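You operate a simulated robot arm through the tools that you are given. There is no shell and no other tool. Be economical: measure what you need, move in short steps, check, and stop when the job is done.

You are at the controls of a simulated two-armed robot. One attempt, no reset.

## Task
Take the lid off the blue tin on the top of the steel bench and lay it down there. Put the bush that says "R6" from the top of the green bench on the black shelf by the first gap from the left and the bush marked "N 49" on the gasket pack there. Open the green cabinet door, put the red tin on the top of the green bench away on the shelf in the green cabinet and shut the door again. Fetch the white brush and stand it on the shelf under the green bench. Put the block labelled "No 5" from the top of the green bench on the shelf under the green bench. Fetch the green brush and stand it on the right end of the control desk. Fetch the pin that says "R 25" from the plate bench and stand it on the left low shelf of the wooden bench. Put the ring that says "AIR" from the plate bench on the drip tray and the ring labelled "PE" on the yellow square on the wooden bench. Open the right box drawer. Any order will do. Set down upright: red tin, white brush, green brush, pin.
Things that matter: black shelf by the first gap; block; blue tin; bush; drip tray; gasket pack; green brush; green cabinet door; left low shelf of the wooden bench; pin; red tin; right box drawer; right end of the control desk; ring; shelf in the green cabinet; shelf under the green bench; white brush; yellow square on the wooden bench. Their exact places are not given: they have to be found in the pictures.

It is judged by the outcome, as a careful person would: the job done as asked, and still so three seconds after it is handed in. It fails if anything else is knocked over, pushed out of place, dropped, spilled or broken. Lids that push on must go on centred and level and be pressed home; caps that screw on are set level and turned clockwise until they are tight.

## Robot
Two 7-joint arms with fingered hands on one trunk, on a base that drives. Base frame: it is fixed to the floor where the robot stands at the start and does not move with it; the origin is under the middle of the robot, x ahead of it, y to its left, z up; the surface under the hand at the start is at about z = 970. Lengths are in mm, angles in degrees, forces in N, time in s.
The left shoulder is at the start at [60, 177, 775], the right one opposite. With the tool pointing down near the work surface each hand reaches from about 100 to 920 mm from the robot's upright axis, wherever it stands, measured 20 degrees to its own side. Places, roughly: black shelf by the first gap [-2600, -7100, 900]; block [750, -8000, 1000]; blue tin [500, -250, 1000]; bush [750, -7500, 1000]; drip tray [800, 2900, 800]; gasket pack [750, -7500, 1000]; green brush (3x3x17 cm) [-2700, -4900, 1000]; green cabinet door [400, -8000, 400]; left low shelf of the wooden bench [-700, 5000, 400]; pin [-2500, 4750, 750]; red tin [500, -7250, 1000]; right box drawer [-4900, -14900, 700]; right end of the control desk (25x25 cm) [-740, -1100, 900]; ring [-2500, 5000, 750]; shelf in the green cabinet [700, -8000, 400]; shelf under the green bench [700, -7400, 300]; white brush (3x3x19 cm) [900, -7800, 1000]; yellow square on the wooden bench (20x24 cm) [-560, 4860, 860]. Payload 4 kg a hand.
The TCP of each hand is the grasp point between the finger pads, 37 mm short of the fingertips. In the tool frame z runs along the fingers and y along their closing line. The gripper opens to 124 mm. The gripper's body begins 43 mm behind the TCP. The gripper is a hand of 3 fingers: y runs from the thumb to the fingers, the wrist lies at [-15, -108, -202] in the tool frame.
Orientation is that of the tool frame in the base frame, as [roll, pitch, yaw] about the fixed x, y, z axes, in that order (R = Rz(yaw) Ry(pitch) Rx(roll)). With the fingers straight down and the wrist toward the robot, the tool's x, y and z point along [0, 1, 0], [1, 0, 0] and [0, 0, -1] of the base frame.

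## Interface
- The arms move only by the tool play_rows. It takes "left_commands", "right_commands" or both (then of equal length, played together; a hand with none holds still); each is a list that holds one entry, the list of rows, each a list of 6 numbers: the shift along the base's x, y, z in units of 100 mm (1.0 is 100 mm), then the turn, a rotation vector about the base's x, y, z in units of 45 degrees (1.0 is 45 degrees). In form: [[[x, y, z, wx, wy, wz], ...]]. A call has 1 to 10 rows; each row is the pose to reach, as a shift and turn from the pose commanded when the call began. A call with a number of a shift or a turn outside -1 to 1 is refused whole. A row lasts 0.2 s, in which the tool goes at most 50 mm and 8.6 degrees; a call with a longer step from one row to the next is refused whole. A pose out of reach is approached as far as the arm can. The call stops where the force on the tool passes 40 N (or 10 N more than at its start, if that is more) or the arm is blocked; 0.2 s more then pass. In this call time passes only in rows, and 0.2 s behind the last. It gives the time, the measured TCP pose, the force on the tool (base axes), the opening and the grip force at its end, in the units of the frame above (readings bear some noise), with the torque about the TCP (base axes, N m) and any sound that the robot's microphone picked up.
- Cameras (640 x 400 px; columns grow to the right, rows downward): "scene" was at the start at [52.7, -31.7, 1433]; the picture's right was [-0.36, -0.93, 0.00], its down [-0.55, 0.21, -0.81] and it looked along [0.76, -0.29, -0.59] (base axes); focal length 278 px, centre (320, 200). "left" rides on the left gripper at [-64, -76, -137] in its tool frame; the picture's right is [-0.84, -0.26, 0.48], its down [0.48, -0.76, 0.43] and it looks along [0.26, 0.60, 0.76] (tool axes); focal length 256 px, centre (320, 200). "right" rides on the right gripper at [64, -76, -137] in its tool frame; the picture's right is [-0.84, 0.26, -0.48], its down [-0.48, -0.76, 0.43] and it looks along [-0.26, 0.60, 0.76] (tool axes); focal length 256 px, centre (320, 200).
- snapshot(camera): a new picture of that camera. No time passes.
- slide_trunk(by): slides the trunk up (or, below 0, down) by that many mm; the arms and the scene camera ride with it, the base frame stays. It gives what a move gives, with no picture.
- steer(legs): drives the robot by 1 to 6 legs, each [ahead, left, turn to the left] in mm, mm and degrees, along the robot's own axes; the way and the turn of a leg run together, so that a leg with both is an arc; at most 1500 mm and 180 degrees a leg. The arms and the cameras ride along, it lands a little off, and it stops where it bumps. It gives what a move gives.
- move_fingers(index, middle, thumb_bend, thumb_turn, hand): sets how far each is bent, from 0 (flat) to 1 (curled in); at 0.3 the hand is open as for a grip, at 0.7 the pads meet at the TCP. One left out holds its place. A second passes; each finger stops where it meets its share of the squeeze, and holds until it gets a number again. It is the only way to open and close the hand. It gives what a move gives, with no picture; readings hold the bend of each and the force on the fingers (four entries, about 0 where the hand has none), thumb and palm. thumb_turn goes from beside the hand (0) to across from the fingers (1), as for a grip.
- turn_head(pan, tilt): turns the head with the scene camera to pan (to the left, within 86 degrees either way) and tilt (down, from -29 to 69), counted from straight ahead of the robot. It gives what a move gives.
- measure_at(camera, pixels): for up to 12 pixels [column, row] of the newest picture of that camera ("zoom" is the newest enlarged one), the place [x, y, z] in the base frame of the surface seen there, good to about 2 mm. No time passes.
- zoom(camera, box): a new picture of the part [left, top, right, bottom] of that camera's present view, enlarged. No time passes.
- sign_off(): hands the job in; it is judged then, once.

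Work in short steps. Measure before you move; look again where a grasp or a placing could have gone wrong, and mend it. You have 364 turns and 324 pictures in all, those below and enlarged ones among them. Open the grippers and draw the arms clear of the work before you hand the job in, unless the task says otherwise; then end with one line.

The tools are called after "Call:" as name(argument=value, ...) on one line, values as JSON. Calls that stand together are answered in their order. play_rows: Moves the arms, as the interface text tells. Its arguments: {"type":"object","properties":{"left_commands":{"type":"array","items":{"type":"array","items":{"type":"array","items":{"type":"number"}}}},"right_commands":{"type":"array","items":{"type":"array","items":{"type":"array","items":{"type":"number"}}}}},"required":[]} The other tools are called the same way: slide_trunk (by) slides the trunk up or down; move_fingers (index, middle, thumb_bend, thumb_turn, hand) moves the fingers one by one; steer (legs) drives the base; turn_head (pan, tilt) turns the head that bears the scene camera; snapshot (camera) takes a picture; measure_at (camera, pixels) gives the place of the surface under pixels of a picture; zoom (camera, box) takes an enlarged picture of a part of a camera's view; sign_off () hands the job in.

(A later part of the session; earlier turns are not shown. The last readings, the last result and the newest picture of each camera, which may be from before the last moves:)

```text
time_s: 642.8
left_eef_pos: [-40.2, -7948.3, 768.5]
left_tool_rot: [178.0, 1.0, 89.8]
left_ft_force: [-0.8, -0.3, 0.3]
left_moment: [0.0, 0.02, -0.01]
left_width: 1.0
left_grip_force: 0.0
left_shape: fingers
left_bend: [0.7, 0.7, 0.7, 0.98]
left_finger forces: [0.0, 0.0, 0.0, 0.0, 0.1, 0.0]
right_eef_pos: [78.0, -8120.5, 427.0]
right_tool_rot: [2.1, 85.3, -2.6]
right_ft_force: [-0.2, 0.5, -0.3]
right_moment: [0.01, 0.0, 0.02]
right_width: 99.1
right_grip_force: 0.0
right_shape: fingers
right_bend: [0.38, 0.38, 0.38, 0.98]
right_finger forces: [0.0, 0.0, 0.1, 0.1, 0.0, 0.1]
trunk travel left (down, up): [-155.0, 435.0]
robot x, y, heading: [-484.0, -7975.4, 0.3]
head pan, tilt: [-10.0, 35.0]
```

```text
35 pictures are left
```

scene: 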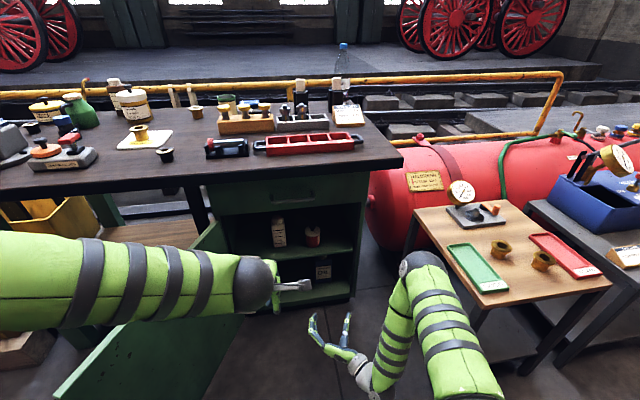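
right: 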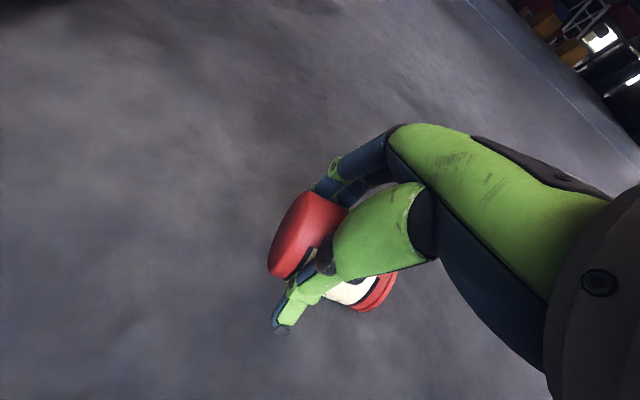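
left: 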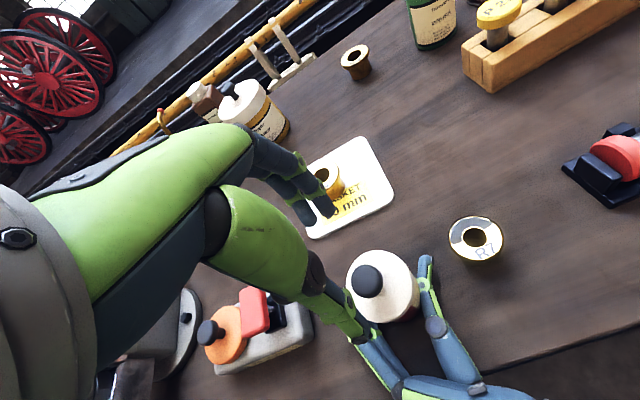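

The tin stands on the shelf. To shut the door I'll push it from its outer side with the left fist: raise the right hand above the door, go around the door edge.

Call:
play_rows(right_commands=[[[0, 0, 0.45, 0, 0, 0], [0, 0, 0.9, 0, 0, 0], [0, 0, 1.0, 0, 0, 0]]])

Call:
play_rows(right_commands=[[[0, 0, 0.45, 0, 0, 0], [0, 0, 0.9, 0, 0, 0], [0, 0, 1.0, 0, 0, 0]]])

Call:
play_rows(right_commands=[[[0, 0, 0.45, 0, 0, 0], [0, 0, 0.9, 0, 0, 0], [0, 0, 1.0, 0, 0, 0]]])

Call:
steer(legs=[[-290, 0, 0], [0, 470, 0], [330, 0, 0]])

Call:
turn_head(pan=-10, tilt=45)

Call:
snapshot(camera="scene")

```text
time_s: 643.6
left_eef_pos: [-40.3, -7949.0, 768.9]
left_tool_rot: [178.0, 0.9, 89.7]
left_ft_force: [-0.6, 0.2, -0.2]
left_moment: [0.0, -0.01, 0.01]
left_width: 0.9
left_grip_force: 0.0
left_shape: fingers
left_bend: [0.7, 0.7, 0.7, 0.98]
left_finger forces: [0.1, 0.0, 0.1, 0.0, 0.0, 0.1]
right_eef_pos: [78.0, -8118.5, 526.0]
right_tool_rot: [3.1, 85.3, -1.7]
right_ft_force: [0.2, 0.1, 0.4]
right_moment: [0.01, 0.01, -0.02]
right_width: 99.5
right_grip_force: 0.0
right_shape: fingers
right_bend: [0.38, 0.38, 0.38, 0.98]
right_finger forces: [0.1, 0.0, 0.1, 0.0, 0.0, 0.0]
trunk travel left (down, up): [-155.0, 435.0]
robot x, y, heading: [-482.3, -7976.7, 0.6]
head pan, tilt: [-10.0, 35.0]
```

```text
time_s: 644.4
left_eef_pos: [-39.8, -7949.0, 768.5]
left_tool_rot: [178.0, 1.0, 89.8]
left_ft_force: [0.3, -0.3, -0.1]
left_moment: [-0.02, 0.02, -0.01]
left_width: 1.2
left_grip_force: 0.1
left_shape: fingers
left_bend: [0.7, 0.7, 0.7, 0.98]
left_finger forces: [0.0, 0.1, 0.0, 0.0, 0.0, 0.0]
right_eef_pos: [77.5, -8118.1, 627.9]
right_tool_rot: [1.3, 85.3, -3.4]
right_ft_force: [0.0, 0.5, 0.1]
right_moment: [0.01, -0.04, 0.01]
right_width: 99.0
right_grip_force: 0.0
right_shape: fingers
right_bend: [0.38, 0.38, 0.38, 0.98]
right_finger forces: [0.1, 0.0, 0.0, 0.0, 0.0, 0.1]
trunk travel left (down, up): [-155.0, 435.0]
robot x, y, heading: [-480.6, -7977.8, 0.5]
head pan, tilt: [-10.0, 35.0]
```

```text
time_s: 645.2
left_eef_pos: [-39.4, -7948.9, 767.1]
left_tool_rot: [177.9, 0.9, 89.7]
left_ft_force: [0.2, -0.5, -0.2]
left_moment: [-0.02, 0.02, -0.04]
left_width: 1.0
left_grip_force: 0.0
left_shape: fingers
left_bend: [0.7, 0.7, 0.7, 0.98]
left_finger forces: [0.0, 0.1, 0.0, 0.0, 0.0, 0.0]
right_eef_pos: [80.6, -8118.8, 727.1]
right_tool_rot: [2.9, 85.3, -1.8]
right_ft_force: [0.6, 1.1, -0.1]
right_moment: [-0.02, 0.01, 0.0]
right_width: 99.3
right_grip_force: 0.1
right_shape: fingers
right_bend: [0.38, 0.38, 0.38, 0.98]
right_finger forces: [0.0, 0.0, 0.1, 0.1, 0.0, 0.0]
trunk travel left (down, up): [-155.0, 435.0]
robot x, y, heading: [-479.8, -7972.9, 0.6]
head pan, tilt: [-10.0, 35.0]
```

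```text
time_s: 651.5
left_eef_pos: [-1.2, -7468.7, 768.1]
left_tool_rot: [178.0, 1.0, 90.1]
left_ft_force: [-0.2, 0.6, 0.7]
left_moment: [0.0, 0.04, 0.0]
left_width: 1.2
left_grip_force: 0.0
left_shape: fingers
left_bend: [0.7, 0.7, 0.7, 0.98]
left_finger forces: [0.1, 0.0, 0.0, 0.0, 0.0, 0.1]
right_eef_pos: [119.3, -7639.4, 727.3]
right_tool_rot: [2.0, 85.3, -2.3]
right_ft_force: [-0.2, -0.4, -0.5]
right_moment: [0.0, 0.0, 0.02]
right_width: 99.1
right_grip_force: 0.0
right_shape: fingers
right_bend: [0.38, 0.38, 0.38, 0.98]
right_finger forces: [0.1, 0.0, 0.1, 0.0, 0.1, 0.0]
trunk travel left (down, up): [-155.0, 435.0]
robot x, y, heading: [-442.4, -7500.1, 0.7]
head pan, tilt: [-10.0, 35.0]
```

```text
time_s: 652.2
left_eef_pos: [-1.5, -7470.0, 769.8]
left_tool_rot: [178.0, 0.9, 90.3]
left_ft_force: [0.9, 0.3, 0.1]
left_moment: [-0.01, 0.01, -0.05]
left_width: 1.1
left_grip_force: 0.0
left_shape: fingers
left_bend: [0.7, 0.7, 0.7, 0.98]
left_finger forces: [0.0, 0.0, 0.0, 0.1, 0.1, 0.0]
right_eef_pos: [119.5, -7639.2, 726.1]
right_tool_rot: [2.4, 85.4, -2.1]
right_ft_force: [0.1, 0.6, 0.7]
right_moment: [0.03, 0.02, 0.01]
right_width: 99.4
right_grip_force: 0.1
right_shape: fingers
right_bend: [0.38, 0.38, 0.38, 0.98]
right_finger forces: [0.0, 0.0, 0.0, 0.0, 0.0, 0.0]
trunk travel left (down, up): [-155.0, 435.0]
robot x, y, heading: [-440.6, -7500.8, 0.8]
head pan, tilt: [-10.0, 45.0]
```

```text
34 pictures are left
```

scene: 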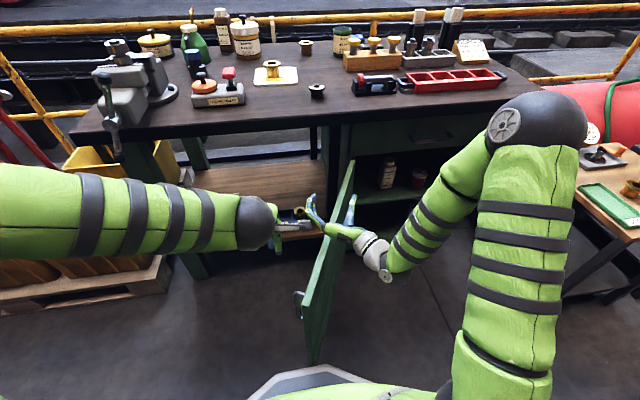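

Door ~90° open. I lower the left fist beside the door and push: first sideways, then diagonally.

Call:
play_rows(left_commands=[[[0, 0, -0.45, 0, 0, 0], [0, 0, -0.9, 0, 0, 0], [0, 0, -1.0, 0, 0, 0]]])

Call:
steer(legs=[[-80, 0, 0], [0, -400, 0], [290, -240, 0]])

Call:
snapshot(camera="scene")

```text
time_s: 653.0
left_eef_pos: [-2.8, -7470.2, 666.8]
left_tool_rot: [177.9, 0.9, 90.3]
left_ft_force: [0.2, 0.0, 0.1]
left_moment: [0.02, -0.02, -0.01]
left_width: 1.1
left_grip_force: 0.1
left_shape: fingers
left_bend: [0.7, 0.7, 0.7, 0.98]
left_finger forces: [0.0, 0.1, 0.1, 0.0, 0.0, 0.0]
right_eef_pos: [119.4, -7639.3, 726.9]
right_tool_rot: [2.6, 85.3, -1.6]
right_ft_force: [0.7, -0.6, -0.5]
right_moment: [0.02, 0.02, -0.03]
right_width: 99.0
right_grip_force: 0.1
right_shape: fingers
right_bend: [0.38, 0.38, 0.38, 0.98]
right_finger forces: [0.0, 0.0, 0.0, 0.0, 0.0, 0.1]
trunk travel left (down, up): [-155.0, 435.0]
robot x, y, heading: [-444.4, -7495.7, 0.9]
head pan, tilt: [-10.0, 45.0]
```

```text
time_s: 658.1
left_eef_pos: [213.3, -8111.2, 667.6]
left_tool_rot: [178.0, 1.0, 89.6]
left_ft_force: [0.0, 0.3, -0.1]
left_moment: [0.03, -0.01, 0.01]
left_width: 1.0
left_grip_force: 0.1
left_shape: fingers
left_bend: [0.7, 0.7, 0.7, 0.98]
left_finger forces: [0.0, 0.0, 0.0, 0.0, 0.0, 0.0]
right_eef_pos: [333.6, -8281.9, 727.3]
right_tool_rot: [2.2, 85.3, -2.8]
right_ft_force: [0.6, -0.3, -0.1]
right_moment: [0.0, -0.02, 0.02]
right_width: 99.1
right_grip_force: 0.0
right_shape: fingers
right_bend: [0.38, 0.38, 0.38, 0.98]
right_finger forces: [0.0, 0.0, 0.1, 0.0, 0.0, 0.0]
trunk travel left (down, up): [-155.0, 435.0]
robot x, y, heading: [-225.6, -8139.0, 0.0]
head pan, tilt: [-10.0, 45.0]
```

```text
33 pictures are left
```

scene: 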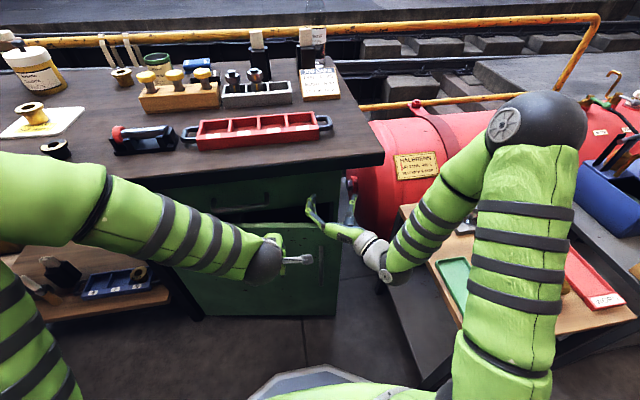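

Door is nearly shut. I push it home with the left arm.

Call:
play_rows(left_commands=[[[0.3, 0, 0, 0, 0, 0], [0.6, 0, 0, 0, 0, 0], [0.9, 0, 0, 0, 0, 0], [1.0, 0, 0, 0, 0, 0]]])

Call:
play_rows(left_commands=[[[0.15, -0.2, 0, 0, 0, 0], [0.3, -0.3, 0, 0, 0, 0], [0.4, -0.3, 0, 0, 0, 0], [0.5, -0.3, 0, 0, 0, 0], [0.6, -0.3, 0, 0, 0, 0], [0.7, -0.3, 0, 0, 0, 0]]])

Call:
zoom(camera="scene", box=[160, 160, 400, 340])

```text
time_s: 659.1
left_eef_pos: [310.4, -8113.8, 664.9]
left_tool_rot: [178.2, 1.0, 89.3]
left_ft_force: [-25.5, -7.5, -10.5]
left_moment: [0.52, -1.48, 0.07]
left_width: 1.2
left_grip_force: 13.0
left_shape: fingers
left_bend: [0.7, 0.7, 0.7, 0.98]
left_finger forces: [0.1, 26.3, 0.0, 0.0, 0.0, 0.1]
right_eef_pos: [334.1, -8283.1, 727.3]
right_tool_rot: [3.0, 85.2, -1.9]
right_ft_force: [0.5, 0.4, -0.1]
right_moment: [-0.02, 0.01, -0.03]
right_width: 98.9
right_grip_force: 0.0
right_shape: fingers
right_bend: [0.38, 0.38, 0.38, 0.98]
right_finger forces: [0.0, 0.0, 0.0, 0.0, 0.1, 0.1]
trunk travel left (down, up): [-155.0, 435.0]
robot x, y, heading: [-227.4, -8137.8, 0.1]
head pan, tilt: [-10.0, 45.0]
```

```text
time_s: 660.0
left_eef_pos: [351.7, -8141.0, 666.4]
left_tool_rot: [178.3, 1.0, 89.7]
left_ft_force: [-19.3, 3.9, 4.0]
left_moment: [0.0, -0.41, 0.29]
left_width: 1.2
left_grip_force: 9.3
left_shape: fingers
left_bend: [0.7, 0.7, 0.7, 0.98]
left_finger forces: [0.1, 19.0, 0.0, 0.0, 0.0, 0.0]
right_eef_pos: [332.2, -8282.0, 728.0]
right_tool_rot: [2.8, 85.2, -2.0]
right_ft_force: [-0.3, 0.8, -0.3]
right_moment: [0.0, -0.02, 0.02]
right_width: 99.1
right_grip_force: 0.1
right_shape: fingers
right_bend: [0.38, 0.38, 0.38, 0.98]
right_finger forces: [0.0, 0.0, 0.0, 0.0, 0.0, 0.0]
trunk travel left (down, up): [-155.0, 435.0]
robot x, y, heading: [-227.2, -8142.6, 0.3]
head pan, tilt: [-10.0, 45.0]
stopped in row 4 (left hand): the force on the tool passed its limit at 53 N (the readings are from after the stop); the commanded pose is now the measured one
```

```text
2.22 times, centred on (280, 250) of scene
```

zoom: 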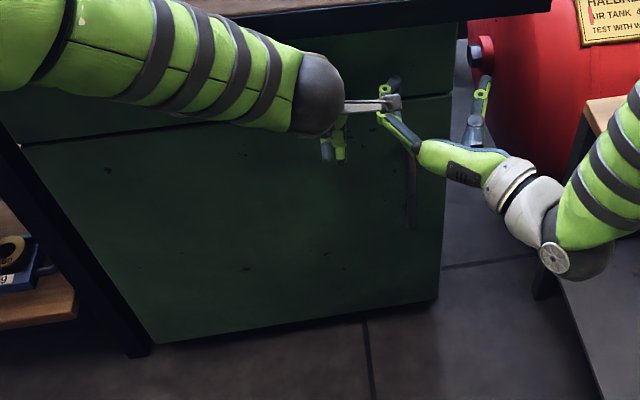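

It looks flush; I verify with measurements.

Call:
measure_at(camera="zoom", pixels=[[120, 220], [250, 250], [350, 250], [425, 250], [430, 280], [200, 300], [380, 115], [200, 110]])

Call:
play_rows(left_commands=[[[-0.4, 0, 0, 0, 0, 0], [-0.8, 0.2, 0.2, 0, 0, 0], [-1.0, 0.3, 0.6, 0, 0, 0], [-1.0, 0.3, 1.0, 0, 0, 0]]])

Call:
slide_trunk(by=350)

Call:
steer(legs=[[-350, 0, 0], [0, 800, 0], [0, 200, 0]])

Call:
turn_head(pan=10, tilt=38)

Call:
snapshot(camera="scene")

```text
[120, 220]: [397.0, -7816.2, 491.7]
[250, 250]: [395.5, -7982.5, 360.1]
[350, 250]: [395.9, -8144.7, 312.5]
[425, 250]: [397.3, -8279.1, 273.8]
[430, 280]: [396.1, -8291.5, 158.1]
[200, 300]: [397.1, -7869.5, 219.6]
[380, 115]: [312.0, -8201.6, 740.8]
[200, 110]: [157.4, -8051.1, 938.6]
```

```text
time_s: 661.0
left_eef_pos: [253.8, -8109.3, 765.6]
left_tool_rot: [178.3, 1.0, 89.6]
left_ft_force: [-0.5, 0.4, 0.5]
left_moment: [0.03, 0.01, 0.0]
left_width: 1.3
left_grip_force: 0.0
left_shape: fingers
left_bend: [0.7, 0.7, 0.7, 0.98]
left_finger forces: [0.1, 0.0, 0.1, 0.1, 0.0, 0.0]
right_eef_pos: [333.4, -8282.0, 727.2]
right_tool_rot: [2.9, 85.3, -1.9]
right_ft_force: [-0.7, 0.1, -0.1]
right_moment: [0.01, 0.0, -0.01]
right_width: 99.4
right_grip_force: 0.1
right_shape: fingers
right_bend: [0.38, 0.38, 0.38, 0.98]
right_finger forces: [0.0, 0.0, 0.0, 0.1, 0.0, 0.1]
trunk travel left (down, up): [-155.0, 435.0]
robot x, y, heading: [-223.2, -8138.0, -0.1]
head pan, tilt: [-10.0, 45.0]
```

```text
time_s: 662.5
left_eef_pos: [255.4, -8110.2, 886.7]
left_tool_rot: [178.3, 0.9, 89.7]
left_ft_force: [0.4, 0.0, 0.0]
left_moment: [-0.02, 0.02, 0.02]
left_width: 1.3
left_grip_force: 0.1
left_shape: fingers
left_bend: [0.7, 0.7, 0.7, 0.98]
left_finger forces: [0.1, 0.1, 0.1, 0.1, 0.0, 0.1]
right_eef_pos: [331.6, -8284.3, 838.5]
right_tool_rot: [-12.5, 87.3, -17.5]
right_ft_force: [4.9, -0.1, -26.4]
right_moment: [-1.09, 0.8, -0.22]
right_width: 97.5
right_grip_force: 15.8
right_shape: fingers
right_bend: [0.38, 0.37, 0.38, 0.95]
right_finger forces: [0.0, 27.7, 0.1, 0.0, 4.6, 0.1]
trunk travel left (down, up): [-278.0, 312.0]
robot x, y, heading: [-224.7, -8139.1, 0.1]
head pan, tilt: [-10.0, 45.0]
stopped: the force on the tool passed its limit at 49 N (the readings are from after the stop); the commanded pose is now the measured one
```

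```text
time_s: 669.8
left_eef_pos: [-103.9, -7109.8, 888.4]
left_tool_rot: [178.2, 1.0, 90.4]
left_ft_force: [-0.1, 0.4, 0.1]
left_moment: [0.01, -0.02, 0.0]
left_width: 1.2
left_grip_force: 0.1
left_shape: fingers
left_bend: [0.7, 0.7, 0.7, 0.98]
left_finger forces: [0.0, 0.0, 0.1, 0.1, 0.0, 0.0]
right_eef_pos: [-24.7, -7281.2, 841.6]
right_tool_rot: [-5.6, 86.7, -9.8]
right_ft_force: [-0.4, -0.3, -0.5]
right_moment: [-0.05, 0.01, -0.01]
right_width: 99.3
right_grip_force: 0.1
right_shape: fingers
right_bend: [0.38, 0.38, 0.38, 0.98]
right_finger forces: [0.1, 0.0, 0.1, 0.1, 0.0, 0.0]
trunk travel left (down, up): [-278.0, 312.0]
robot x, y, heading: [-585.3, -7141.7, 0.7]
head pan, tilt: [-10.0, 45.0]
```

```text
time_s: 670.6
left_eef_pos: [-103.2, -7108.8, 888.5]
left_tool_rot: [178.1, 1.0, 90.4]
left_ft_force: [-0.3, -0.3, -0.2]
left_moment: [-0.02, -0.01, 0.03]
left_width: 1.0
left_grip_force: 0.1
left_shape: fingers
left_bend: [0.7, 0.7, 0.7, 0.98]
left_finger forces: [0.1, 0.0, 0.0, 0.0, 0.1, 0.0]
right_eef_pos: [-24.9, -7281.1, 843.2]
right_tool_rot: [-4.4, 86.5, -8.6]
right_ft_force: [0.8, -0.1, -0.9]
right_moment: [0.02, 0.02, 0.01]
right_width: 99.3
right_grip_force: 0.1
right_shape: fingers
right_bend: [0.38, 0.38, 0.38, 0.98]
right_finger forces: [0.0, 0.1, 0.0, 0.0, 0.0, 0.0]
trunk travel left (down, up): [-278.0, 312.0]
robot x, y, heading: [-582.9, -7142.4, 1.1]
head pan, tilt: [10.0, 38.0]
```

```text
31 pictures are left
```

scene: 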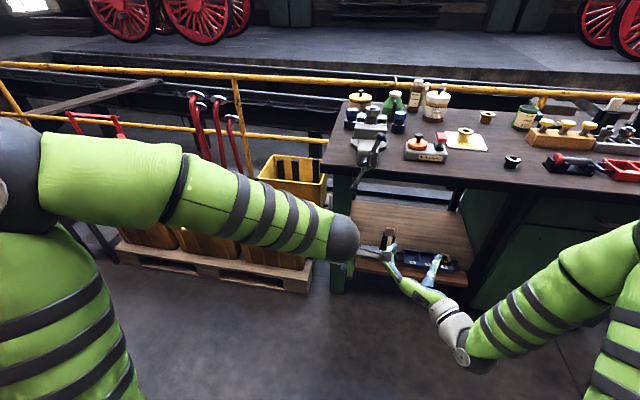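

The door is shut (plane x≈396–397 everywhere). Next R6 behind the vise: raise the trunk fully and drive to the bench.

Call:
slide_trunk(by=300)

Call:
move_fingers(hand="left", index=0.42, middle=0.42, thumb_bend=0.42)

Call:
steer(legs=[[0, -50, -1], [520, 0, 0]])

Call:
play_rows(left_commands=[[[0.4, 0.2, 0, 0, 0, 0], [0.8, 0.4, 0, 0, 0, 0], [1.0, 0.7, 0, 0, 0, 0]]])

Call:
play_rows(left_commands=[[[0.4, 0.05, 0, 0, 0, 0], [0.8, 0.1, 0, 0, 0, 0], [1.0, 0.1, 0, 0, 0, 0]]])

Call:
snapshot(camera="left")

```text
time_s: 673.6
left_eef_pos: [-104.5, -7109.5, 1187.2]
left_tool_rot: [178.2, 1.0, 90.3]
left_ft_force: [0.0, -0.8, -0.2]
left_moment: [0.02, 0.01, 0.01]
left_width: 1.4
left_grip_force: 0.0
left_shape: fingers
left_bend: [0.7, 0.7, 0.7, 0.98]
left_finger forces: [0.0, 0.1, 0.0, 0.1, 0.0, 0.0]
right_eef_pos: [-25.2, -7281.0, 1142.6]
right_tool_rot: [-4.2, 86.6, -8.5]
right_ft_force: [0.0, 1.2, -0.4]
right_moment: [0.0, 0.0, 0.03]
right_width: 99.3
right_grip_force: 0.1
right_shape: fingers
right_bend: [0.38, 0.38, 0.38, 0.98]
right_finger forces: [0.1, 0.1, 0.0, 0.1, 0.1, 0.0]
trunk travel left (down, up): [-578.0, 12.0]
robot x, y, heading: [-587.1, -7143.2, 0.8]
head pan, tilt: [10.0, 38.0]
```

```text
time_s: 674.6
left_eef_pos: [-104.9, -7108.8, 1188.6]
left_tool_rot: [178.2, 1.0, 90.4]
left_ft_force: [0.8, 0.5, 0.6]
left_moment: [0.0, 0.01, 0.01]
left_width: 86.9
left_grip_force: 0.0
left_shape: fingers
left_bend: [0.42, 0.42, 0.42, 0.98]
left_finger forces: [0.0, 0.1, 0.1, 0.0, 0.0, 0.0]
right_eef_pos: [-24.1, -7280.6, 1144.0]
right_tool_rot: [-5.3, 86.6, -9.6]
right_ft_force: [0.5, -1.3, -0.4]
right_moment: [-0.03, 0.0, 0.0]
right_width: 99.1
right_grip_force: 0.1
right_shape: fingers
right_bend: [0.38, 0.38, 0.38, 0.98]
right_finger forces: [0.0, 0.0, 0.0, 0.0, 0.0, 0.0]
trunk travel left (down, up): [-578.0, 12.0]
robot x, y, heading: [-586.0, -7143.6, 1.1]
head pan, tilt: [10.0, 38.0]
```

```text
time_s: 678.2
left_eef_pos: [413.4, -7169.7, 1187.3]
left_tool_rot: [178.1, 0.9, 89.3]
left_ft_force: [-0.1, 1.0, 0.3]
left_moment: [-0.02, 0.01, 0.01]
left_width: 86.8
left_grip_force: 0.0
left_shape: fingers
left_bend: [0.42, 0.42, 0.42, 0.98]
left_finger forces: [0.1, 0.1, 0.0, 0.0, 0.0, 0.1]
right_eef_pos: [490.2, -7343.8, 1141.7]
right_tool_rot: [-4.1, 86.7, -9.3]
right_ft_force: [-0.3, 0.0, -0.1]
right_moment: [-0.02, -0.03, 0.05]
right_width: 99.2
right_grip_force: 0.0
right_shape: fingers
right_bend: [0.38, 0.38, 0.38, 0.98]
right_finger forces: [0.0, 0.0, 0.0, 0.0, 0.1, 0.0]
trunk travel left (down, up): [-578.0, 12.0]
robot x, y, heading: [-68.0, -7195.4, -0.2]
head pan, tilt: [10.0, 38.0]
```

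```text
time_s: 679.0
left_eef_pos: [514.6, -7097.2, 1187.4]
left_tool_rot: [178.2, 1.0, 89.4]
left_ft_force: [0.4, 0.0, 0.0]
left_moment: [-0.01, -0.01, -0.02]
left_width: 86.9
left_grip_force: 0.0
left_shape: fingers
left_bend: [0.42, 0.42, 0.42, 0.98]
left_finger forces: [0.0, 0.1, 0.1, 0.0, 0.0, 0.0]
right_eef_pos: [490.3, -7342.0, 1142.0]
right_tool_rot: [-6.3, 86.7, -11.5]
right_ft_force: [-0.4, 1.4, 0.4]
right_moment: [0.02, 0.01, -0.04]
right_width: 99.1
right_grip_force: 0.0
right_shape: fingers
right_bend: [0.38, 0.38, 0.38, 0.98]
right_finger forces: [0.0, 0.1, 0.1, 0.0, 0.0, 0.0]
trunk travel left (down, up): [-578.0, 12.0]
robot x, y, heading: [-67.6, -7195.4, -0.1]
head pan, tilt: [10.0, 38.0]
```

```text
time_s: 679.8
left_eef_pos: [614.3, -7088.4, 1186.8]
left_tool_rot: [178.0, 1.0, 89.3]
left_ft_force: [-0.4, -0.6, 0.5]
left_moment: [0.04, 0.0, 0.02]
left_width: 86.8
left_grip_force: 0.1
left_shape: fingers
left_bend: [0.42, 0.42, 0.42, 0.98]
left_finger forces: [0.0, 0.1, 0.0, 0.2, 0.0, 0.0]
right_eef_pos: [490.0, -7343.1, 1141.8]
right_tool_rot: [-4.8, 86.7, -10.0]
right_ft_force: [0.1, 0.5, 0.4]
right_moment: [-0.03, -0.01, 0.01]
right_width: 99.4
right_grip_force: 0.1
right_shape: fingers
right_bend: [0.38, 0.38, 0.38, 0.98]
right_finger forces: [0.0, 0.1, 0.0, 0.0, 0.1, 0.1]
trunk travel left (down, up): [-578.0, 12.0]
robot x, y, heading: [-65.8, -7190.8, -0.1]
head pan, tilt: [10.0, 38.0]
```

```text
30 pictures are left
```

left: 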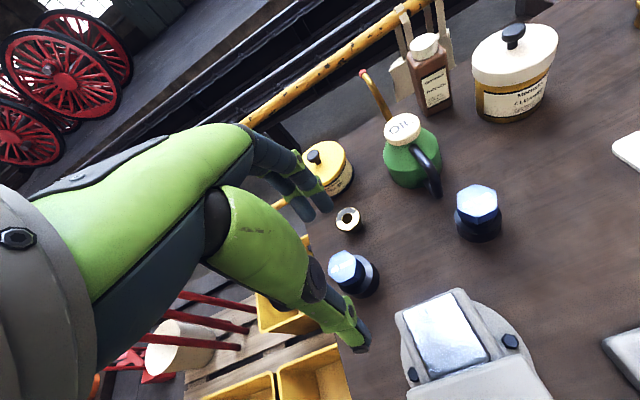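

R6 is visible at (348,219). I measure it and neighbours.

Call:
measure_at(camera="left", pixels=[[348, 207], [336, 219], [360, 219], [347, 230], [348, 219], [340, 268], [365, 285], [330, 190], [345, 170], [370, 262], [405, 170], [400, 200]])

```text
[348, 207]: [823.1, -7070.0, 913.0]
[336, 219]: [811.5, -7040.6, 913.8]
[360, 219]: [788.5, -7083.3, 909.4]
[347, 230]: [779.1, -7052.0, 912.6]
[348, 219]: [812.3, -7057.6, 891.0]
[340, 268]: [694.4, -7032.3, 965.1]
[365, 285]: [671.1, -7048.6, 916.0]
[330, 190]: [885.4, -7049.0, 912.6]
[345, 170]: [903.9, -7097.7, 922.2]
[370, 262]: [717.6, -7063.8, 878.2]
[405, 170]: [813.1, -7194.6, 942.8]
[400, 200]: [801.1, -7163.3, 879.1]
```

R6 centre (801,-7062), top 913, with 60 mm gaps fore and aft. I move over it and descend.

Call:
move_fingers(hand="left", index=0.46, middle=0.46, thumb_bend=0.46)

Call:
play_rows(left_commands=[[[0.4, 0.1, -0.1, 0, 0, 0], [0.8, 0.2, -0.2, 0, 0, 0], [1.0, 0.26, -0.5, 0, 0, 0]]])

Call:
play_rows(left_commands=[[[0.4, 0, 0, 0, 0, 0], [0.87, 0, 0, 0, 0, 0], [0.87, 0, -0.45, 0, 0, 0], [0.87, 0, -0.9, 0, 0, 0], [0.87, 0, -1.0, 0, 0, 0]]])

Call:
snapshot(camera="left")

```text
time_s: 680.8
left_eef_pos: [614.9, -7089.3, 1186.5]
left_tool_rot: [178.1, 1.0, 89.4]
left_ft_force: [-0.1, 0.1, -0.3]
left_moment: [0.02, -0.03, 0.01]
left_width: 74.9
left_grip_force: 0.2
left_shape: fingers
left_bend: [0.46, 0.46, 0.46, 0.98]
left_finger forces: [0.0, 0.1, 0.0, 0.0, 0.0, 0.1]
right_eef_pos: [489.2, -7344.3, 1142.6]
right_tool_rot: [-6.2, 86.6, -11.4]
right_ft_force: [0.4, 0.3, 0.3]
right_moment: [0.0, 0.02, 0.03]
right_width: 99.4
right_grip_force: 0.1
right_shape: fingers
right_bend: [0.38, 0.38, 0.38, 0.98]
right_finger forces: [0.1, 0.0, 0.0, 0.0, 0.1, 0.1]
trunk travel left (down, up): [-578.0, 12.0]
robot x, y, heading: [-67.0, -7195.2, 0.0]
head pan, tilt: [10.0, 38.0]
```

```text
time_s: 681.6
left_eef_pos: [715.3, -7061.3, 1134.8]
left_tool_rot: [178.2, 1.0, 89.4]
left_ft_force: [0.3, 0.8, -0.4]
left_moment: [0.0, 0.02, -0.02]
left_width: 74.9
left_grip_force: 0.1
left_shape: fingers
left_bend: [0.46, 0.46, 0.46, 0.98]
left_finger forces: [0.1, 0.0, 0.1, 0.1, 0.0, 0.1]
right_eef_pos: [491.0, -7343.3, 1141.6]
right_tool_rot: [-4.6, 86.6, -9.8]
right_ft_force: [0.1, 0.0, 0.6]
right_moment: [-0.02, 0.0, 0.01]
right_width: 99.4
right_grip_force: 0.0
right_shape: fingers
right_bend: [0.38, 0.38, 0.38, 0.98]
right_finger forces: [0.0, 0.0, 0.0, 0.0, 0.0, 0.0]
trunk travel left (down, up): [-578.0, 12.0]
robot x, y, heading: [-68.7, -7192.3, -0.2]
head pan, tilt: [10.0, 38.0]
```

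```text
time_s: 682.8
left_eef_pos: [801.4, -7063.7, 1038.0]
left_tool_rot: [178.2, 1.0, 89.3]
left_ft_force: [-0.9, -0.3, -0.2]
left_moment: [0.0, -0.03, 0.01]
left_width: 74.8
left_grip_force: 0.1
left_shape: fingers
left_bend: [0.46, 0.46, 0.46, 0.98]
left_finger forces: [0.0, 0.0, 0.1, 0.0, 0.0, 0.0]
right_eef_pos: [490.6, -7342.3, 1144.0]
right_tool_rot: [-4.5, 86.6, -9.8]
right_ft_force: [0.1, 0.3, -0.6]
right_moment: [0.01, 0.04, -0.02]
right_width: 99.1
right_grip_force: 0.0
right_shape: fingers
right_bend: [0.38, 0.38, 0.38, 0.98]
right_finger forces: [0.0, 0.1, 0.1, 0.0, 0.0, 0.0]
trunk travel left (down, up): [-578.0, 12.0]
robot x, y, heading: [-68.9, -7192.8, -0.0]
head pan, tilt: [10.0, 38.0]
```

```text
29 pictures are left
```

left: 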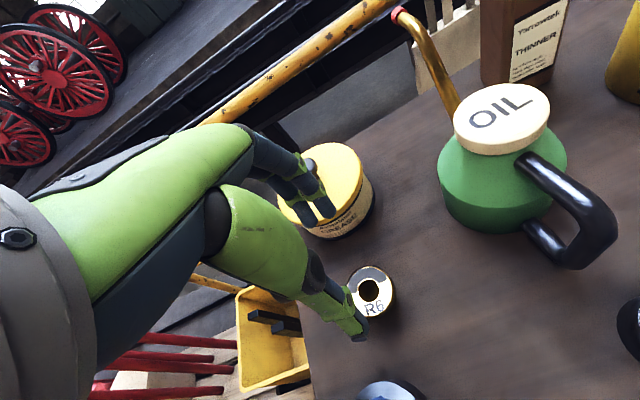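

Perfectly aligned. Descend to z≈922, close, and lift.

Call:
play_rows(left_commands=[[[0, 0, -0.4, 0, 0, 0], [0, 0, -0.8, 0, 0, 0], [0, 0, -1.0, 0, 0, 0]]])

Call:
play_rows(left_commands=[[[0, 0, -0.1, 0, 0, 0], [0, 0, -0.15, 0, 0, 0]]])

Call:
move_fingers(hand="left", index=0.7, middle=0.7, thumb_bend=0.7)

Call:
play_rows(left_commands=[[[0, 0, 0.3, 0, 0, 0], [0, 0, 0.7, 0, 0, 0], [0, 0, 1.0, 0, 0, 0]]])

Call:
play_rows(left_commands=[[[0, 0, 0.4, 0, 0, 0], [-0.2, 0, 0.8, 0, 0, 0], [-0.6, 0, 0.9, 0, 0, 0], [-1.0, 0, 0.9, 0, 0, 0]]])

Call:
snapshot(camera="left")

```text
time_s: 683.6
left_eef_pos: [800.4, -7062.0, 938.7]
left_tool_rot: [178.2, 1.0, 89.5]
left_ft_force: [-0.7, 0.4, 0.6]
left_moment: [0.01, 0.0, -0.03]
left_width: 74.8
left_grip_force: 0.1
left_shape: fingers
left_bend: [0.46, 0.46, 0.46, 0.98]
left_finger forces: [0.0, 0.0, 0.0, 0.1, 0.0, 0.0]
right_eef_pos: [490.3, -7343.1, 1141.4]
right_tool_rot: [-5.7, 86.7, -11.0]
right_ft_force: [0.6, 0.1, 0.2]
right_moment: [-0.01, 0.01, 0.0]
right_width: 99.3
right_grip_force: 0.1
right_shape: fingers
right_bend: [0.38, 0.38, 0.38, 0.98]
right_finger forces: [0.1, 0.1, 0.0, 0.0, 0.0, 0.1]
trunk travel left (down, up): [-578.0, 12.0]
robot x, y, heading: [-66.7, -7193.4, -0.3]
head pan, tilt: [10.0, 38.0]
```

```text
time_s: 684.2
left_eef_pos: [800.9, -7064.3, 922.8]
left_tool_rot: [178.1, 1.0, 89.4]
left_ft_force: [0.3, -0.3, -0.2]
left_moment: [-0.01, -0.02, 0.01]
left_width: 74.5
left_grip_force: 0.0
left_shape: fingers
left_bend: [0.46, 0.46, 0.46, 0.98]
left_finger forces: [0.0, 0.0, 0.0, 0.0, 0.0, 0.0]
right_eef_pos: [489.0, -7342.1, 1142.4]
right_tool_rot: [-5.1, 86.5, -10.4]
right_ft_force: [1.2, 0.7, -0.5]
right_moment: [-0.01, 0.01, 0.01]
right_width: 99.5
right_grip_force: 0.1
right_shape: fingers
right_bend: [0.38, 0.38, 0.38, 0.98]
right_finger forces: [0.1, 0.0, 0.0, 0.1, 0.0, 0.0]
trunk travel left (down, up): [-578.0, 12.0]
robot x, y, heading: [-68.6, -7194.6, -0.0]
head pan, tilt: [10.0, 38.0]
```

```text
time_s: 685.2
left_eef_pos: [801.2, -7063.8, 924.2]
left_tool_rot: [178.0, 1.0, 89.3]
left_ft_force: [0.0, -0.1, 5.9]
left_moment: [0.02, -0.22, -0.03]
left_width: 40.6
left_grip_force: 25.5
left_shape: fingers
left_bend: [0.59, 0.57, 0.61, 0.96]
left_finger forces: [13.0, 11.6, 0.0, 0.0, 25.5, 0.0]
right_eef_pos: [489.6, -7342.9, 1143.2]
right_tool_rot: [-7.8, 86.7, -13.0]
right_ft_force: [-0.5, 0.0, -0.6]
right_moment: [-0.03, 0.0, -0.01]
right_width: 99.5
right_grip_force: 0.2
right_shape: fingers
right_bend: [0.38, 0.38, 0.38, 0.98]
right_finger forces: [0.0, 0.0, 0.1, 0.1, 0.0, 0.1]
trunk travel left (down, up): [-578.0, 12.0]
robot x, y, heading: [-67.8, -7192.3, -0.1]
head pan, tilt: [10.0, 38.0]
```

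```text
time_s: 686.0
left_eef_pos: [798.9, -7062.9, 1022.3]
left_tool_rot: [178.3, 0.8, 89.4]
left_ft_force: [-0.2, -0.3, -2.3]
left_moment: [-0.03, -0.01, -0.01]
left_width: 40.2
left_grip_force: 24.1
left_shape: fingers
left_bend: [0.58, 0.58, 0.62, 0.96]
left_finger forces: [14.4, 10.0, 0.1, 0.1, 23.9, 0.0]
right_eef_pos: [488.8, -7343.2, 1142.7]
right_tool_rot: [-4.0, 86.7, -9.3]
right_ft_force: [-0.2, 0.0, -0.6]
right_moment: [-0.01, -0.01, 0.0]
right_width: 98.9
right_grip_force: 0.1
right_shape: fingers
right_bend: [0.38, 0.38, 0.38, 0.98]
right_finger forces: [0.0, 0.0, 0.1, 0.0, 0.1, 0.0]
trunk travel left (down, up): [-578.0, 12.0]
robot x, y, heading: [-70.1, -7199.0, 0.1]
head pan, tilt: [10.0, 38.0]
```

```text
time_s: 687.0
left_eef_pos: [697.9, -7063.3, 1111.6]
left_tool_rot: [178.1, 1.0, 89.4]
left_ft_force: [-0.3, 0.4, -2.4]
left_moment: [0.01, 0.0, -0.01]
left_width: 39.8
left_grip_force: 23.7
left_shape: fingers
left_bend: [0.58, 0.58, 0.62, 0.96]
left_finger forces: [13.0, 10.4, 0.1, 0.0, 23.6, 0.1]
right_eef_pos: [489.2, -7342.7, 1142.3]
right_tool_rot: [-5.5, 86.6, -10.8]
right_ft_force: [0.4, 0.2, 0.0]
right_moment: [0.01, -0.02, 0.0]
right_width: 99.2
right_grip_force: 0.1
right_shape: fingers
right_bend: [0.38, 0.38, 0.38, 0.98]
right_finger forces: [0.1, 0.0, 0.0, 0.0, 0.1, 0.0]
trunk travel left (down, up): [-578.0, 12.0]
robot x, y, heading: [-64.6, -7197.8, 0.1]
head pan, tilt: [10.0, 38.0]
```

```text
28 pictures are left
```

left: 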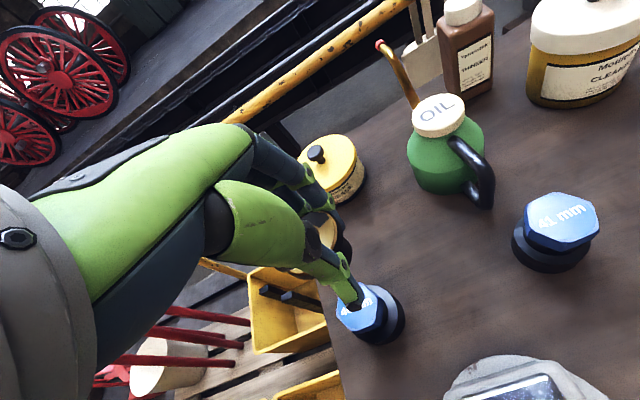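

R6 is held. I retract, drive back, turn around and go to the locomotive side.

Call:
play_rows(left_commands=[[[-0.4, -0.1, 0, 0, 0, 0], [-0.8, -0.2, 0, 0, 0, 0], [-1.0, -0.3, 0, 0, 0, 0]]])

Call:
steer(legs=[[-550, 0, 0], [0, 0, -179], [1100, -50, 0]])

Call:
turn_head(pan=0, tilt=25)

Call:
snapshot(camera="scene")

```text
time_s: 687.8
left_eef_pos: [598.5, -7093.4, 1113.1]
left_tool_rot: [178.1, 0.9, 89.5]
left_ft_force: [-0.7, 0.1, -1.9]
left_moment: [-0.02, 0.02, 0.02]
left_width: 38.1
left_grip_force: 22.2
left_shape: fingers
left_bend: [0.58, 0.58, 0.62, 0.96]
left_finger forces: [11.0, 11.3, 0.0, 0.1, 21.8, 0.1]
right_eef_pos: [490.9, -7343.5, 1143.2]
right_tool_rot: [-4.8, 86.5, -10.0]
right_ft_force: [0.9, 0.0, 0.8]
right_moment: [-0.04, -0.03, -0.02]
right_width: 99.2
right_grip_force: 0.1
right_shape: fingers
right_bend: [0.38, 0.38, 0.38, 0.98]
right_finger forces: [0.1, 0.1, 0.0, 0.1, 0.0, 0.0]
trunk travel left (down, up): [-578.0, 12.0]
robot x, y, heading: [-68.7, -7198.8, -0.1]
head pan, tilt: [10.0, 38.0]
```

```text
time_s: 703.7
left_eef_pos: [-2381.9, -7128.1, 1111.9]
left_tool_rot: [178.1, 1.1, -94.5]
left_ft_force: [0.2, -0.1, -2.5]
left_moment: [0.01, -0.02, 0.02]
left_width: 36.7
left_grip_force: 20.7
left_shape: fingers
left_bend: [0.59, 0.58, 0.63, 0.96]
left_finger forces: [10.6, 11.2, 0.1, 0.1, 20.1, 0.0]
right_eef_pos: [-2255.5, -6886.1, 1141.3]
right_tool_rot: [-5.3, 86.7, 165.5]
right_ft_force: [0.1, -0.9, 0.0]
right_moment: [0.03, 0.01, -0.03]
right_width: 99.1
right_grip_force: 0.0
right_shape: fingers
right_bend: [0.38, 0.38, 0.38, 0.98]
right_finger forces: [0.0, 0.0, 0.0, 0.0, 0.0, 0.0]
trunk travel left (down, up): [-578.0, 12.0]
robot x, y, heading: [-1710.6, -7070.6, 175.9]
head pan, tilt: [10.0, 38.0]
```

```text
time_s: 704.5
left_eef_pos: [-2380.4, -7127.4, 1111.6]
left_tool_rot: [178.1, 0.9, -94.5]
left_ft_force: [-0.9, -0.5, -2.0]
left_moment: [0.0, -0.01, 0.0]
left_width: 36.4
left_grip_force: 21.2
left_shape: fingers
left_bend: [0.59, 0.58, 0.63, 0.96]
left_finger forces: [10.6, 11.1, 0.0, 0.0, 20.1, 0.1]
right_eef_pos: [-2254.7, -6886.2, 1142.6]
right_tool_rot: [-4.1, 86.6, 166.9]
right_ft_force: [-0.6, -0.1, -0.4]
right_moment: [0.01, -0.02, -0.01]
right_width: 99.3
right_grip_force: 0.2
right_shape: fingers
right_bend: [0.38, 0.38, 0.38, 0.98]
right_finger forces: [0.0, 0.1, 0.0, 0.0, 0.0, 0.0]
trunk travel left (down, up): [-578.0, 12.0]
robot x, y, heading: [-1712.8, -7071.0, 176.1]
head pan, tilt: [0.0, 25.0]
```

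```text
27 pictures are left
```

scene: 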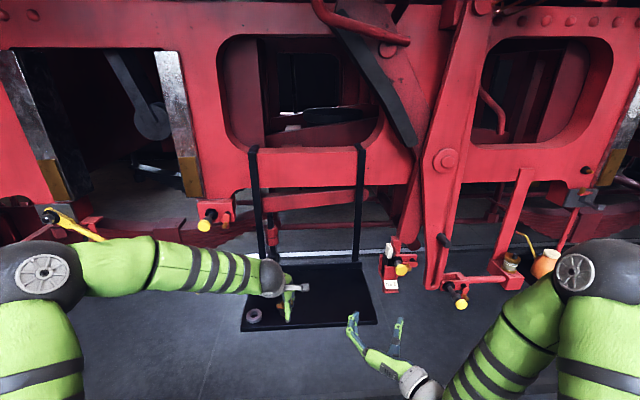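

The black hanging shelf at (310,295) matches. I measure it.

Call:
measure_at(camera="scene", pixels=[[253, 316], [310, 290], [345, 310], [345, 275], [265, 275], [245, 325], [370, 320], [258, 200], [360, 200], [320, 300]])

Call:
zoom(camera="scene", box=[220, 230, 400, 350])

```text
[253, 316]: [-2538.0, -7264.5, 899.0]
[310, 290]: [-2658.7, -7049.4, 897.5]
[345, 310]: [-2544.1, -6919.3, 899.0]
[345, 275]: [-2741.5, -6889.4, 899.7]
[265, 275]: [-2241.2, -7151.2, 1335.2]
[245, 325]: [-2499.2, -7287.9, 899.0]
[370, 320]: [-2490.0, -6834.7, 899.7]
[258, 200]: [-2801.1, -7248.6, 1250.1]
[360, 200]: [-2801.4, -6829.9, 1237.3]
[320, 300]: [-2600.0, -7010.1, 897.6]
```

```text
3.33 times, centred on (310, 290) of scene
```

zoom: 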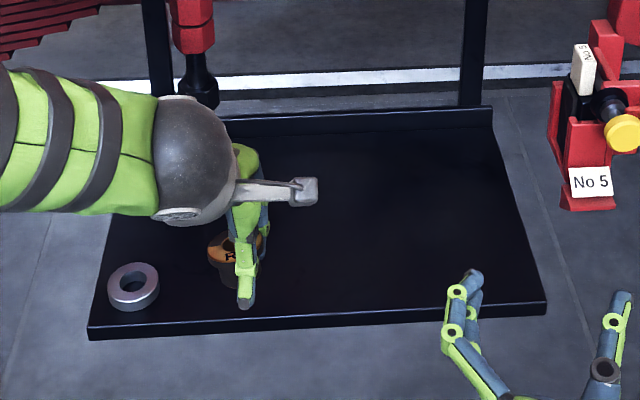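

Shelf z 899 with plenty of free room at (-2600,-7060). I carry R6 there and lower (contact ≈ 945).

Call:
play_rows(left_commands=[[[-0.4, 0.2, 0, 0, 0, 0], [-0.8, 0.4, 0, 0, 0, 0], [-1.0, 0.6, -0.2, 0, 0, 0]]])

Call:
play_rows(left_commands=[[[-0.4, 0.05, 0, 0, 0, 0], [-0.8, 0.1, 0, 0, 0, 0], [-1.0, 0.1, -0.4, 0, 0, 0], [-1.0, 0.1, -0.8, 0, 0, 0]]])

Call:
play_rows(left_commands=[[[0, 0, -0.3, 0, 0, 0], [0, 0, -0.5, 0, 0, 0], [0, 0, -0.6, 0, 0, 0], [0, 0, -0.66, 0, 0, 0], [0, 0, -0.72, 0, 0, 0], [0, 0, -0.77, 0, 0, 0]]])

Call:
snapshot(camera="left")

```text
time_s: 705.2
left_eef_pos: [-2480.5, -7068.0, 1091.8]
left_tool_rot: [178.1, 0.9, -94.5]
left_ft_force: [0.8, 0.6, -3.0]
left_moment: [-0.02, -0.04, -0.01]
left_width: 36.2
left_grip_force: 21.2
left_shape: fingers
left_bend: [0.59, 0.58, 0.63, 0.96]
left_finger forces: [10.5, 11.4, 0.0, 0.1, 19.9, 0.1]
right_eef_pos: [-2255.7, -6886.3, 1141.4]
right_tool_rot: [-5.6, 86.7, 165.4]
right_ft_force: [0.1, 0.7, -0.2]
right_moment: [-0.01, -0.02, 0.0]
right_width: 99.1
right_grip_force: 0.1
right_shape: fingers
right_bend: [0.38, 0.38, 0.38, 0.98]
right_finger forces: [0.1, 0.0, 0.0, 0.0, 0.1, 0.1]
trunk travel left (down, up): [-578.0, 12.0]
robot x, y, heading: [-1710.2, -7074.6, 176.2]
head pan, tilt: [0.0, 25.0]
```

```text
time_s: 706.2
left_eef_pos: [-2580.0, -7057.2, 1012.5]
left_tool_rot: [178.1, 0.9, -94.4]
left_ft_force: [-0.5, -0.4, -2.6]
left_moment: [0.01, -0.08, -0.03]
left_width: 35.8
left_grip_force: 20.7
left_shape: fingers
left_bend: [0.59, 0.58, 0.63, 0.96]
left_finger forces: [10.4, 11.5, 0.0, 0.0, 19.9, 0.0]
right_eef_pos: [-2256.0, -6886.9, 1142.0]
right_tool_rot: [-4.8, 86.7, 166.0]
right_ft_force: [0.7, -0.4, 0.1]
right_moment: [0.0, 0.0, 0.01]
right_width: 99.2
right_grip_force: 0.0
right_shape: fingers
right_bend: [0.38, 0.38, 0.38, 0.98]
right_finger forces: [0.0, 0.0, 0.0, 0.0, 0.1, 0.1]
trunk travel left (down, up): [-578.0, 12.0]
robot x, y, heading: [-1709.0, -7071.7, 176.1]
head pan, tilt: [0.0, 25.0]
```

```text
time_s: 707.6
left_eef_pos: [-2580.2, -7056.0, 942.9]
left_tool_rot: [177.7, 1.1, -94.6]
left_ft_force: [4.3, 6.0, 29.8]
left_moment: [-0.01, 0.76, -0.12]
left_width: 35.7
left_grip_force: 28.3
left_shape: fingers
left_bend: [0.59, 0.57, 0.63, 0.95]
left_finger forces: [10.0, 17.0, 0.1, 0.1, 29.3, 0.0]
right_eef_pos: [-2251.6, -6885.7, 1144.3]
right_tool_rot: [-3.9, 86.5, 167.1]
right_ft_force: [0.2, 0.9, -0.3]
right_moment: [0.03, 0.02, 0.03]
right_width: 99.4
right_grip_force: 0.1
right_shape: fingers
right_bend: [0.38, 0.38, 0.38, 0.98]
right_finger forces: [0.0, 0.0, 0.0, 0.0, 0.1, 0.0]
trunk travel left (down, up): [-578.0, 12.0]
robot x, y, heading: [-1708.3, -7072.7, 176.0]
head pan, tilt: [0.0, 25.0]
```

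```text
25 pictures are left
```

left: 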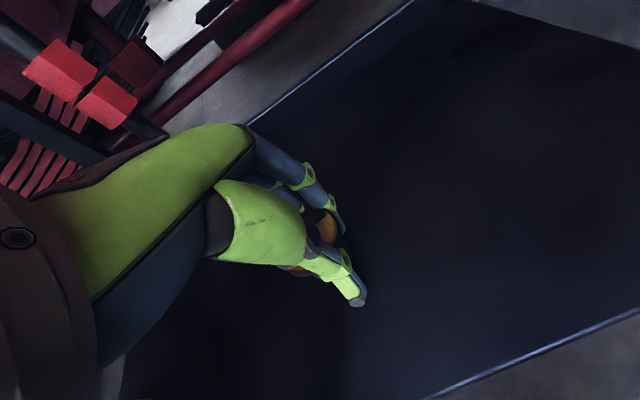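

Contact (30 N). Relax 4 mm, release, lift, and look.

Call:
play_rows(left_commands=[[[0, 0, 0.05, 0, 0, 0]]])

Call:
move_fingers(hand="left", index=0.42, middle=0.42, thumb_bend=0.42)

Call:
play_rows(left_commands=[[[0, 0, 0.3, 0, 0, 0], [0, 0, 0.7, 0, 0, 0], [0, 0, 1.0, 0, 0, 0]]])

Call:
play_rows(left_commands=[[[0.3, 0, 0.2, 0, 0, 0], [0.7, 0, 0.4, 0, 0, 0], [1.0, 0, 0.5, 0, 0, 0]]])

Call:
snapshot(camera="left")

```text
time_s: 708.0
left_eef_pos: [-2580.7, -7055.7, 942.0]
left_tool_rot: [178.0, 1.0, -94.7]
left_ft_force: [-1.7, 8.2, 23.1]
left_moment: [0.07, 0.72, -0.18]
left_width: 35.4
left_grip_force: 26.2
left_shape: fingers
left_bend: [0.59, 0.57, 0.63, 0.95]
left_finger forces: [12.1, 15.8, 0.1, 0.1, 24.9, 0.0]
right_eef_pos: [-2253.7, -6884.8, 1142.8]
right_tool_rot: [-4.8, 86.3, 166.0]
right_ft_force: [0.3, -0.4, 0.3]
right_moment: [0.0, -0.04, 0.01]
right_width: 99.5
right_grip_force: 0.1
right_shape: fingers
right_bend: [0.38, 0.38, 0.38, 0.98]
right_finger forces: [0.0, 0.1, 0.0, 0.0, 0.1, 0.0]
trunk travel left (down, up): [-578.0, 12.0]
robot x, y, heading: [-1712.1, -7069.4, 176.0]
head pan, tilt: [0.0, 25.0]
```

```text
time_s: 709.0
left_eef_pos: [-2580.2, -7057.7, 941.6]
left_tool_rot: [178.2, 1.0, -94.4]
left_ft_force: [-9.4, 2.6, 20.8]
left_moment: [0.11, -0.51, 0.13]
left_width: 77.8
left_grip_force: 10.3
left_shape: fingers
left_bend: [0.42, 0.42, 0.44, 0.97]
left_finger forces: [0.1, 0.0, 0.0, 0.0, 19.6, 0.0]
right_eef_pos: [-2254.3, -6886.3, 1142.3]
right_tool_rot: [-5.6, 86.6, 165.4]
right_ft_force: [0.1, 0.1, 0.5]
right_moment: [0.02, 0.02, 0.01]
right_width: 99.2
right_grip_force: 0.0
right_shape: fingers
right_bend: [0.38, 0.38, 0.38, 0.98]
right_finger forces: [0.0, 0.0, 0.1, 0.0, 0.1, 0.1]
trunk travel left (down, up): [-578.0, 12.0]
robot x, y, heading: [-1712.0, -7070.4, 175.7]
head pan, tilt: [0.0, 25.0]
```

```text
time_s: 709.9
left_eef_pos: [-2578.6, -7058.2, 1041.0]
left_tool_rot: [178.2, 0.9, -94.5]
left_ft_force: [0.7, 0.0, -0.1]
left_moment: [-0.01, 0.01, 0.0]
left_width: 86.5
left_grip_force: 0.1
left_shape: fingers
left_bend: [0.42, 0.42, 0.42, 0.97]
left_finger forces: [0.0, 0.1, 0.0, 0.0, 0.0, 0.0]
right_eef_pos: [-2254.8, -6885.1, 1143.6]
right_tool_rot: [-4.3, 86.5, 166.5]
right_ft_force: [0.5, 0.2, 0.4]
right_moment: [0.0, 0.0, -0.03]
right_width: 99.5
right_grip_force: 0.1
right_shape: fingers
right_bend: [0.38, 0.38, 0.38, 0.98]
right_finger forces: [0.0, 0.0, 0.0, 0.1, 0.1, 0.0]
trunk travel left (down, up): [-578.0, 12.0]
robot x, y, heading: [-1708.7, -7075.1, 176.3]
head pan, tilt: [0.0, 25.0]
```

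```text
time_s: 710.6
left_eef_pos: [-2476.9, -7058.5, 1090.6]
left_tool_rot: [178.1, 0.9, -94.4]
left_ft_force: [0.0, -0.1, -0.3]
left_moment: [-0.04, 0.02, -0.01]
left_width: 86.7
left_grip_force: 0.0
left_shape: fingers
left_bend: [0.42, 0.42, 0.42, 0.97]
left_finger forces: [0.1, 0.0, 0.0, 0.0, 0.0, 0.0]
right_eef_pos: [-2254.9, -6886.7, 1142.7]
right_tool_rot: [-5.4, 86.6, 165.5]
right_ft_force: [1.3, -0.7, 0.3]
right_moment: [0.02, 0.02, 0.03]
right_width: 99.1
right_grip_force: 0.1
right_shape: fingers
right_bend: [0.38, 0.38, 0.38, 0.98]
right_finger forces: [0.0, 0.0, 0.0, 0.0, 0.0, 0.1]
trunk travel left (down, up): [-578.0, 12.0]
robot x, y, heading: [-1709.6, -7074.0, 176.0]
head pan, tilt: [0.0, 25.0]
```

```text
24 pictures are left
```

left: 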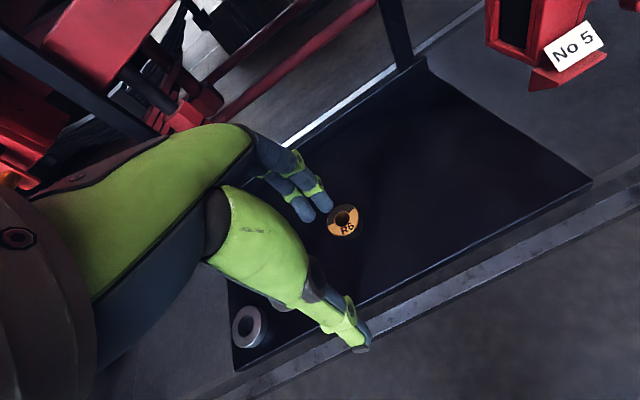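

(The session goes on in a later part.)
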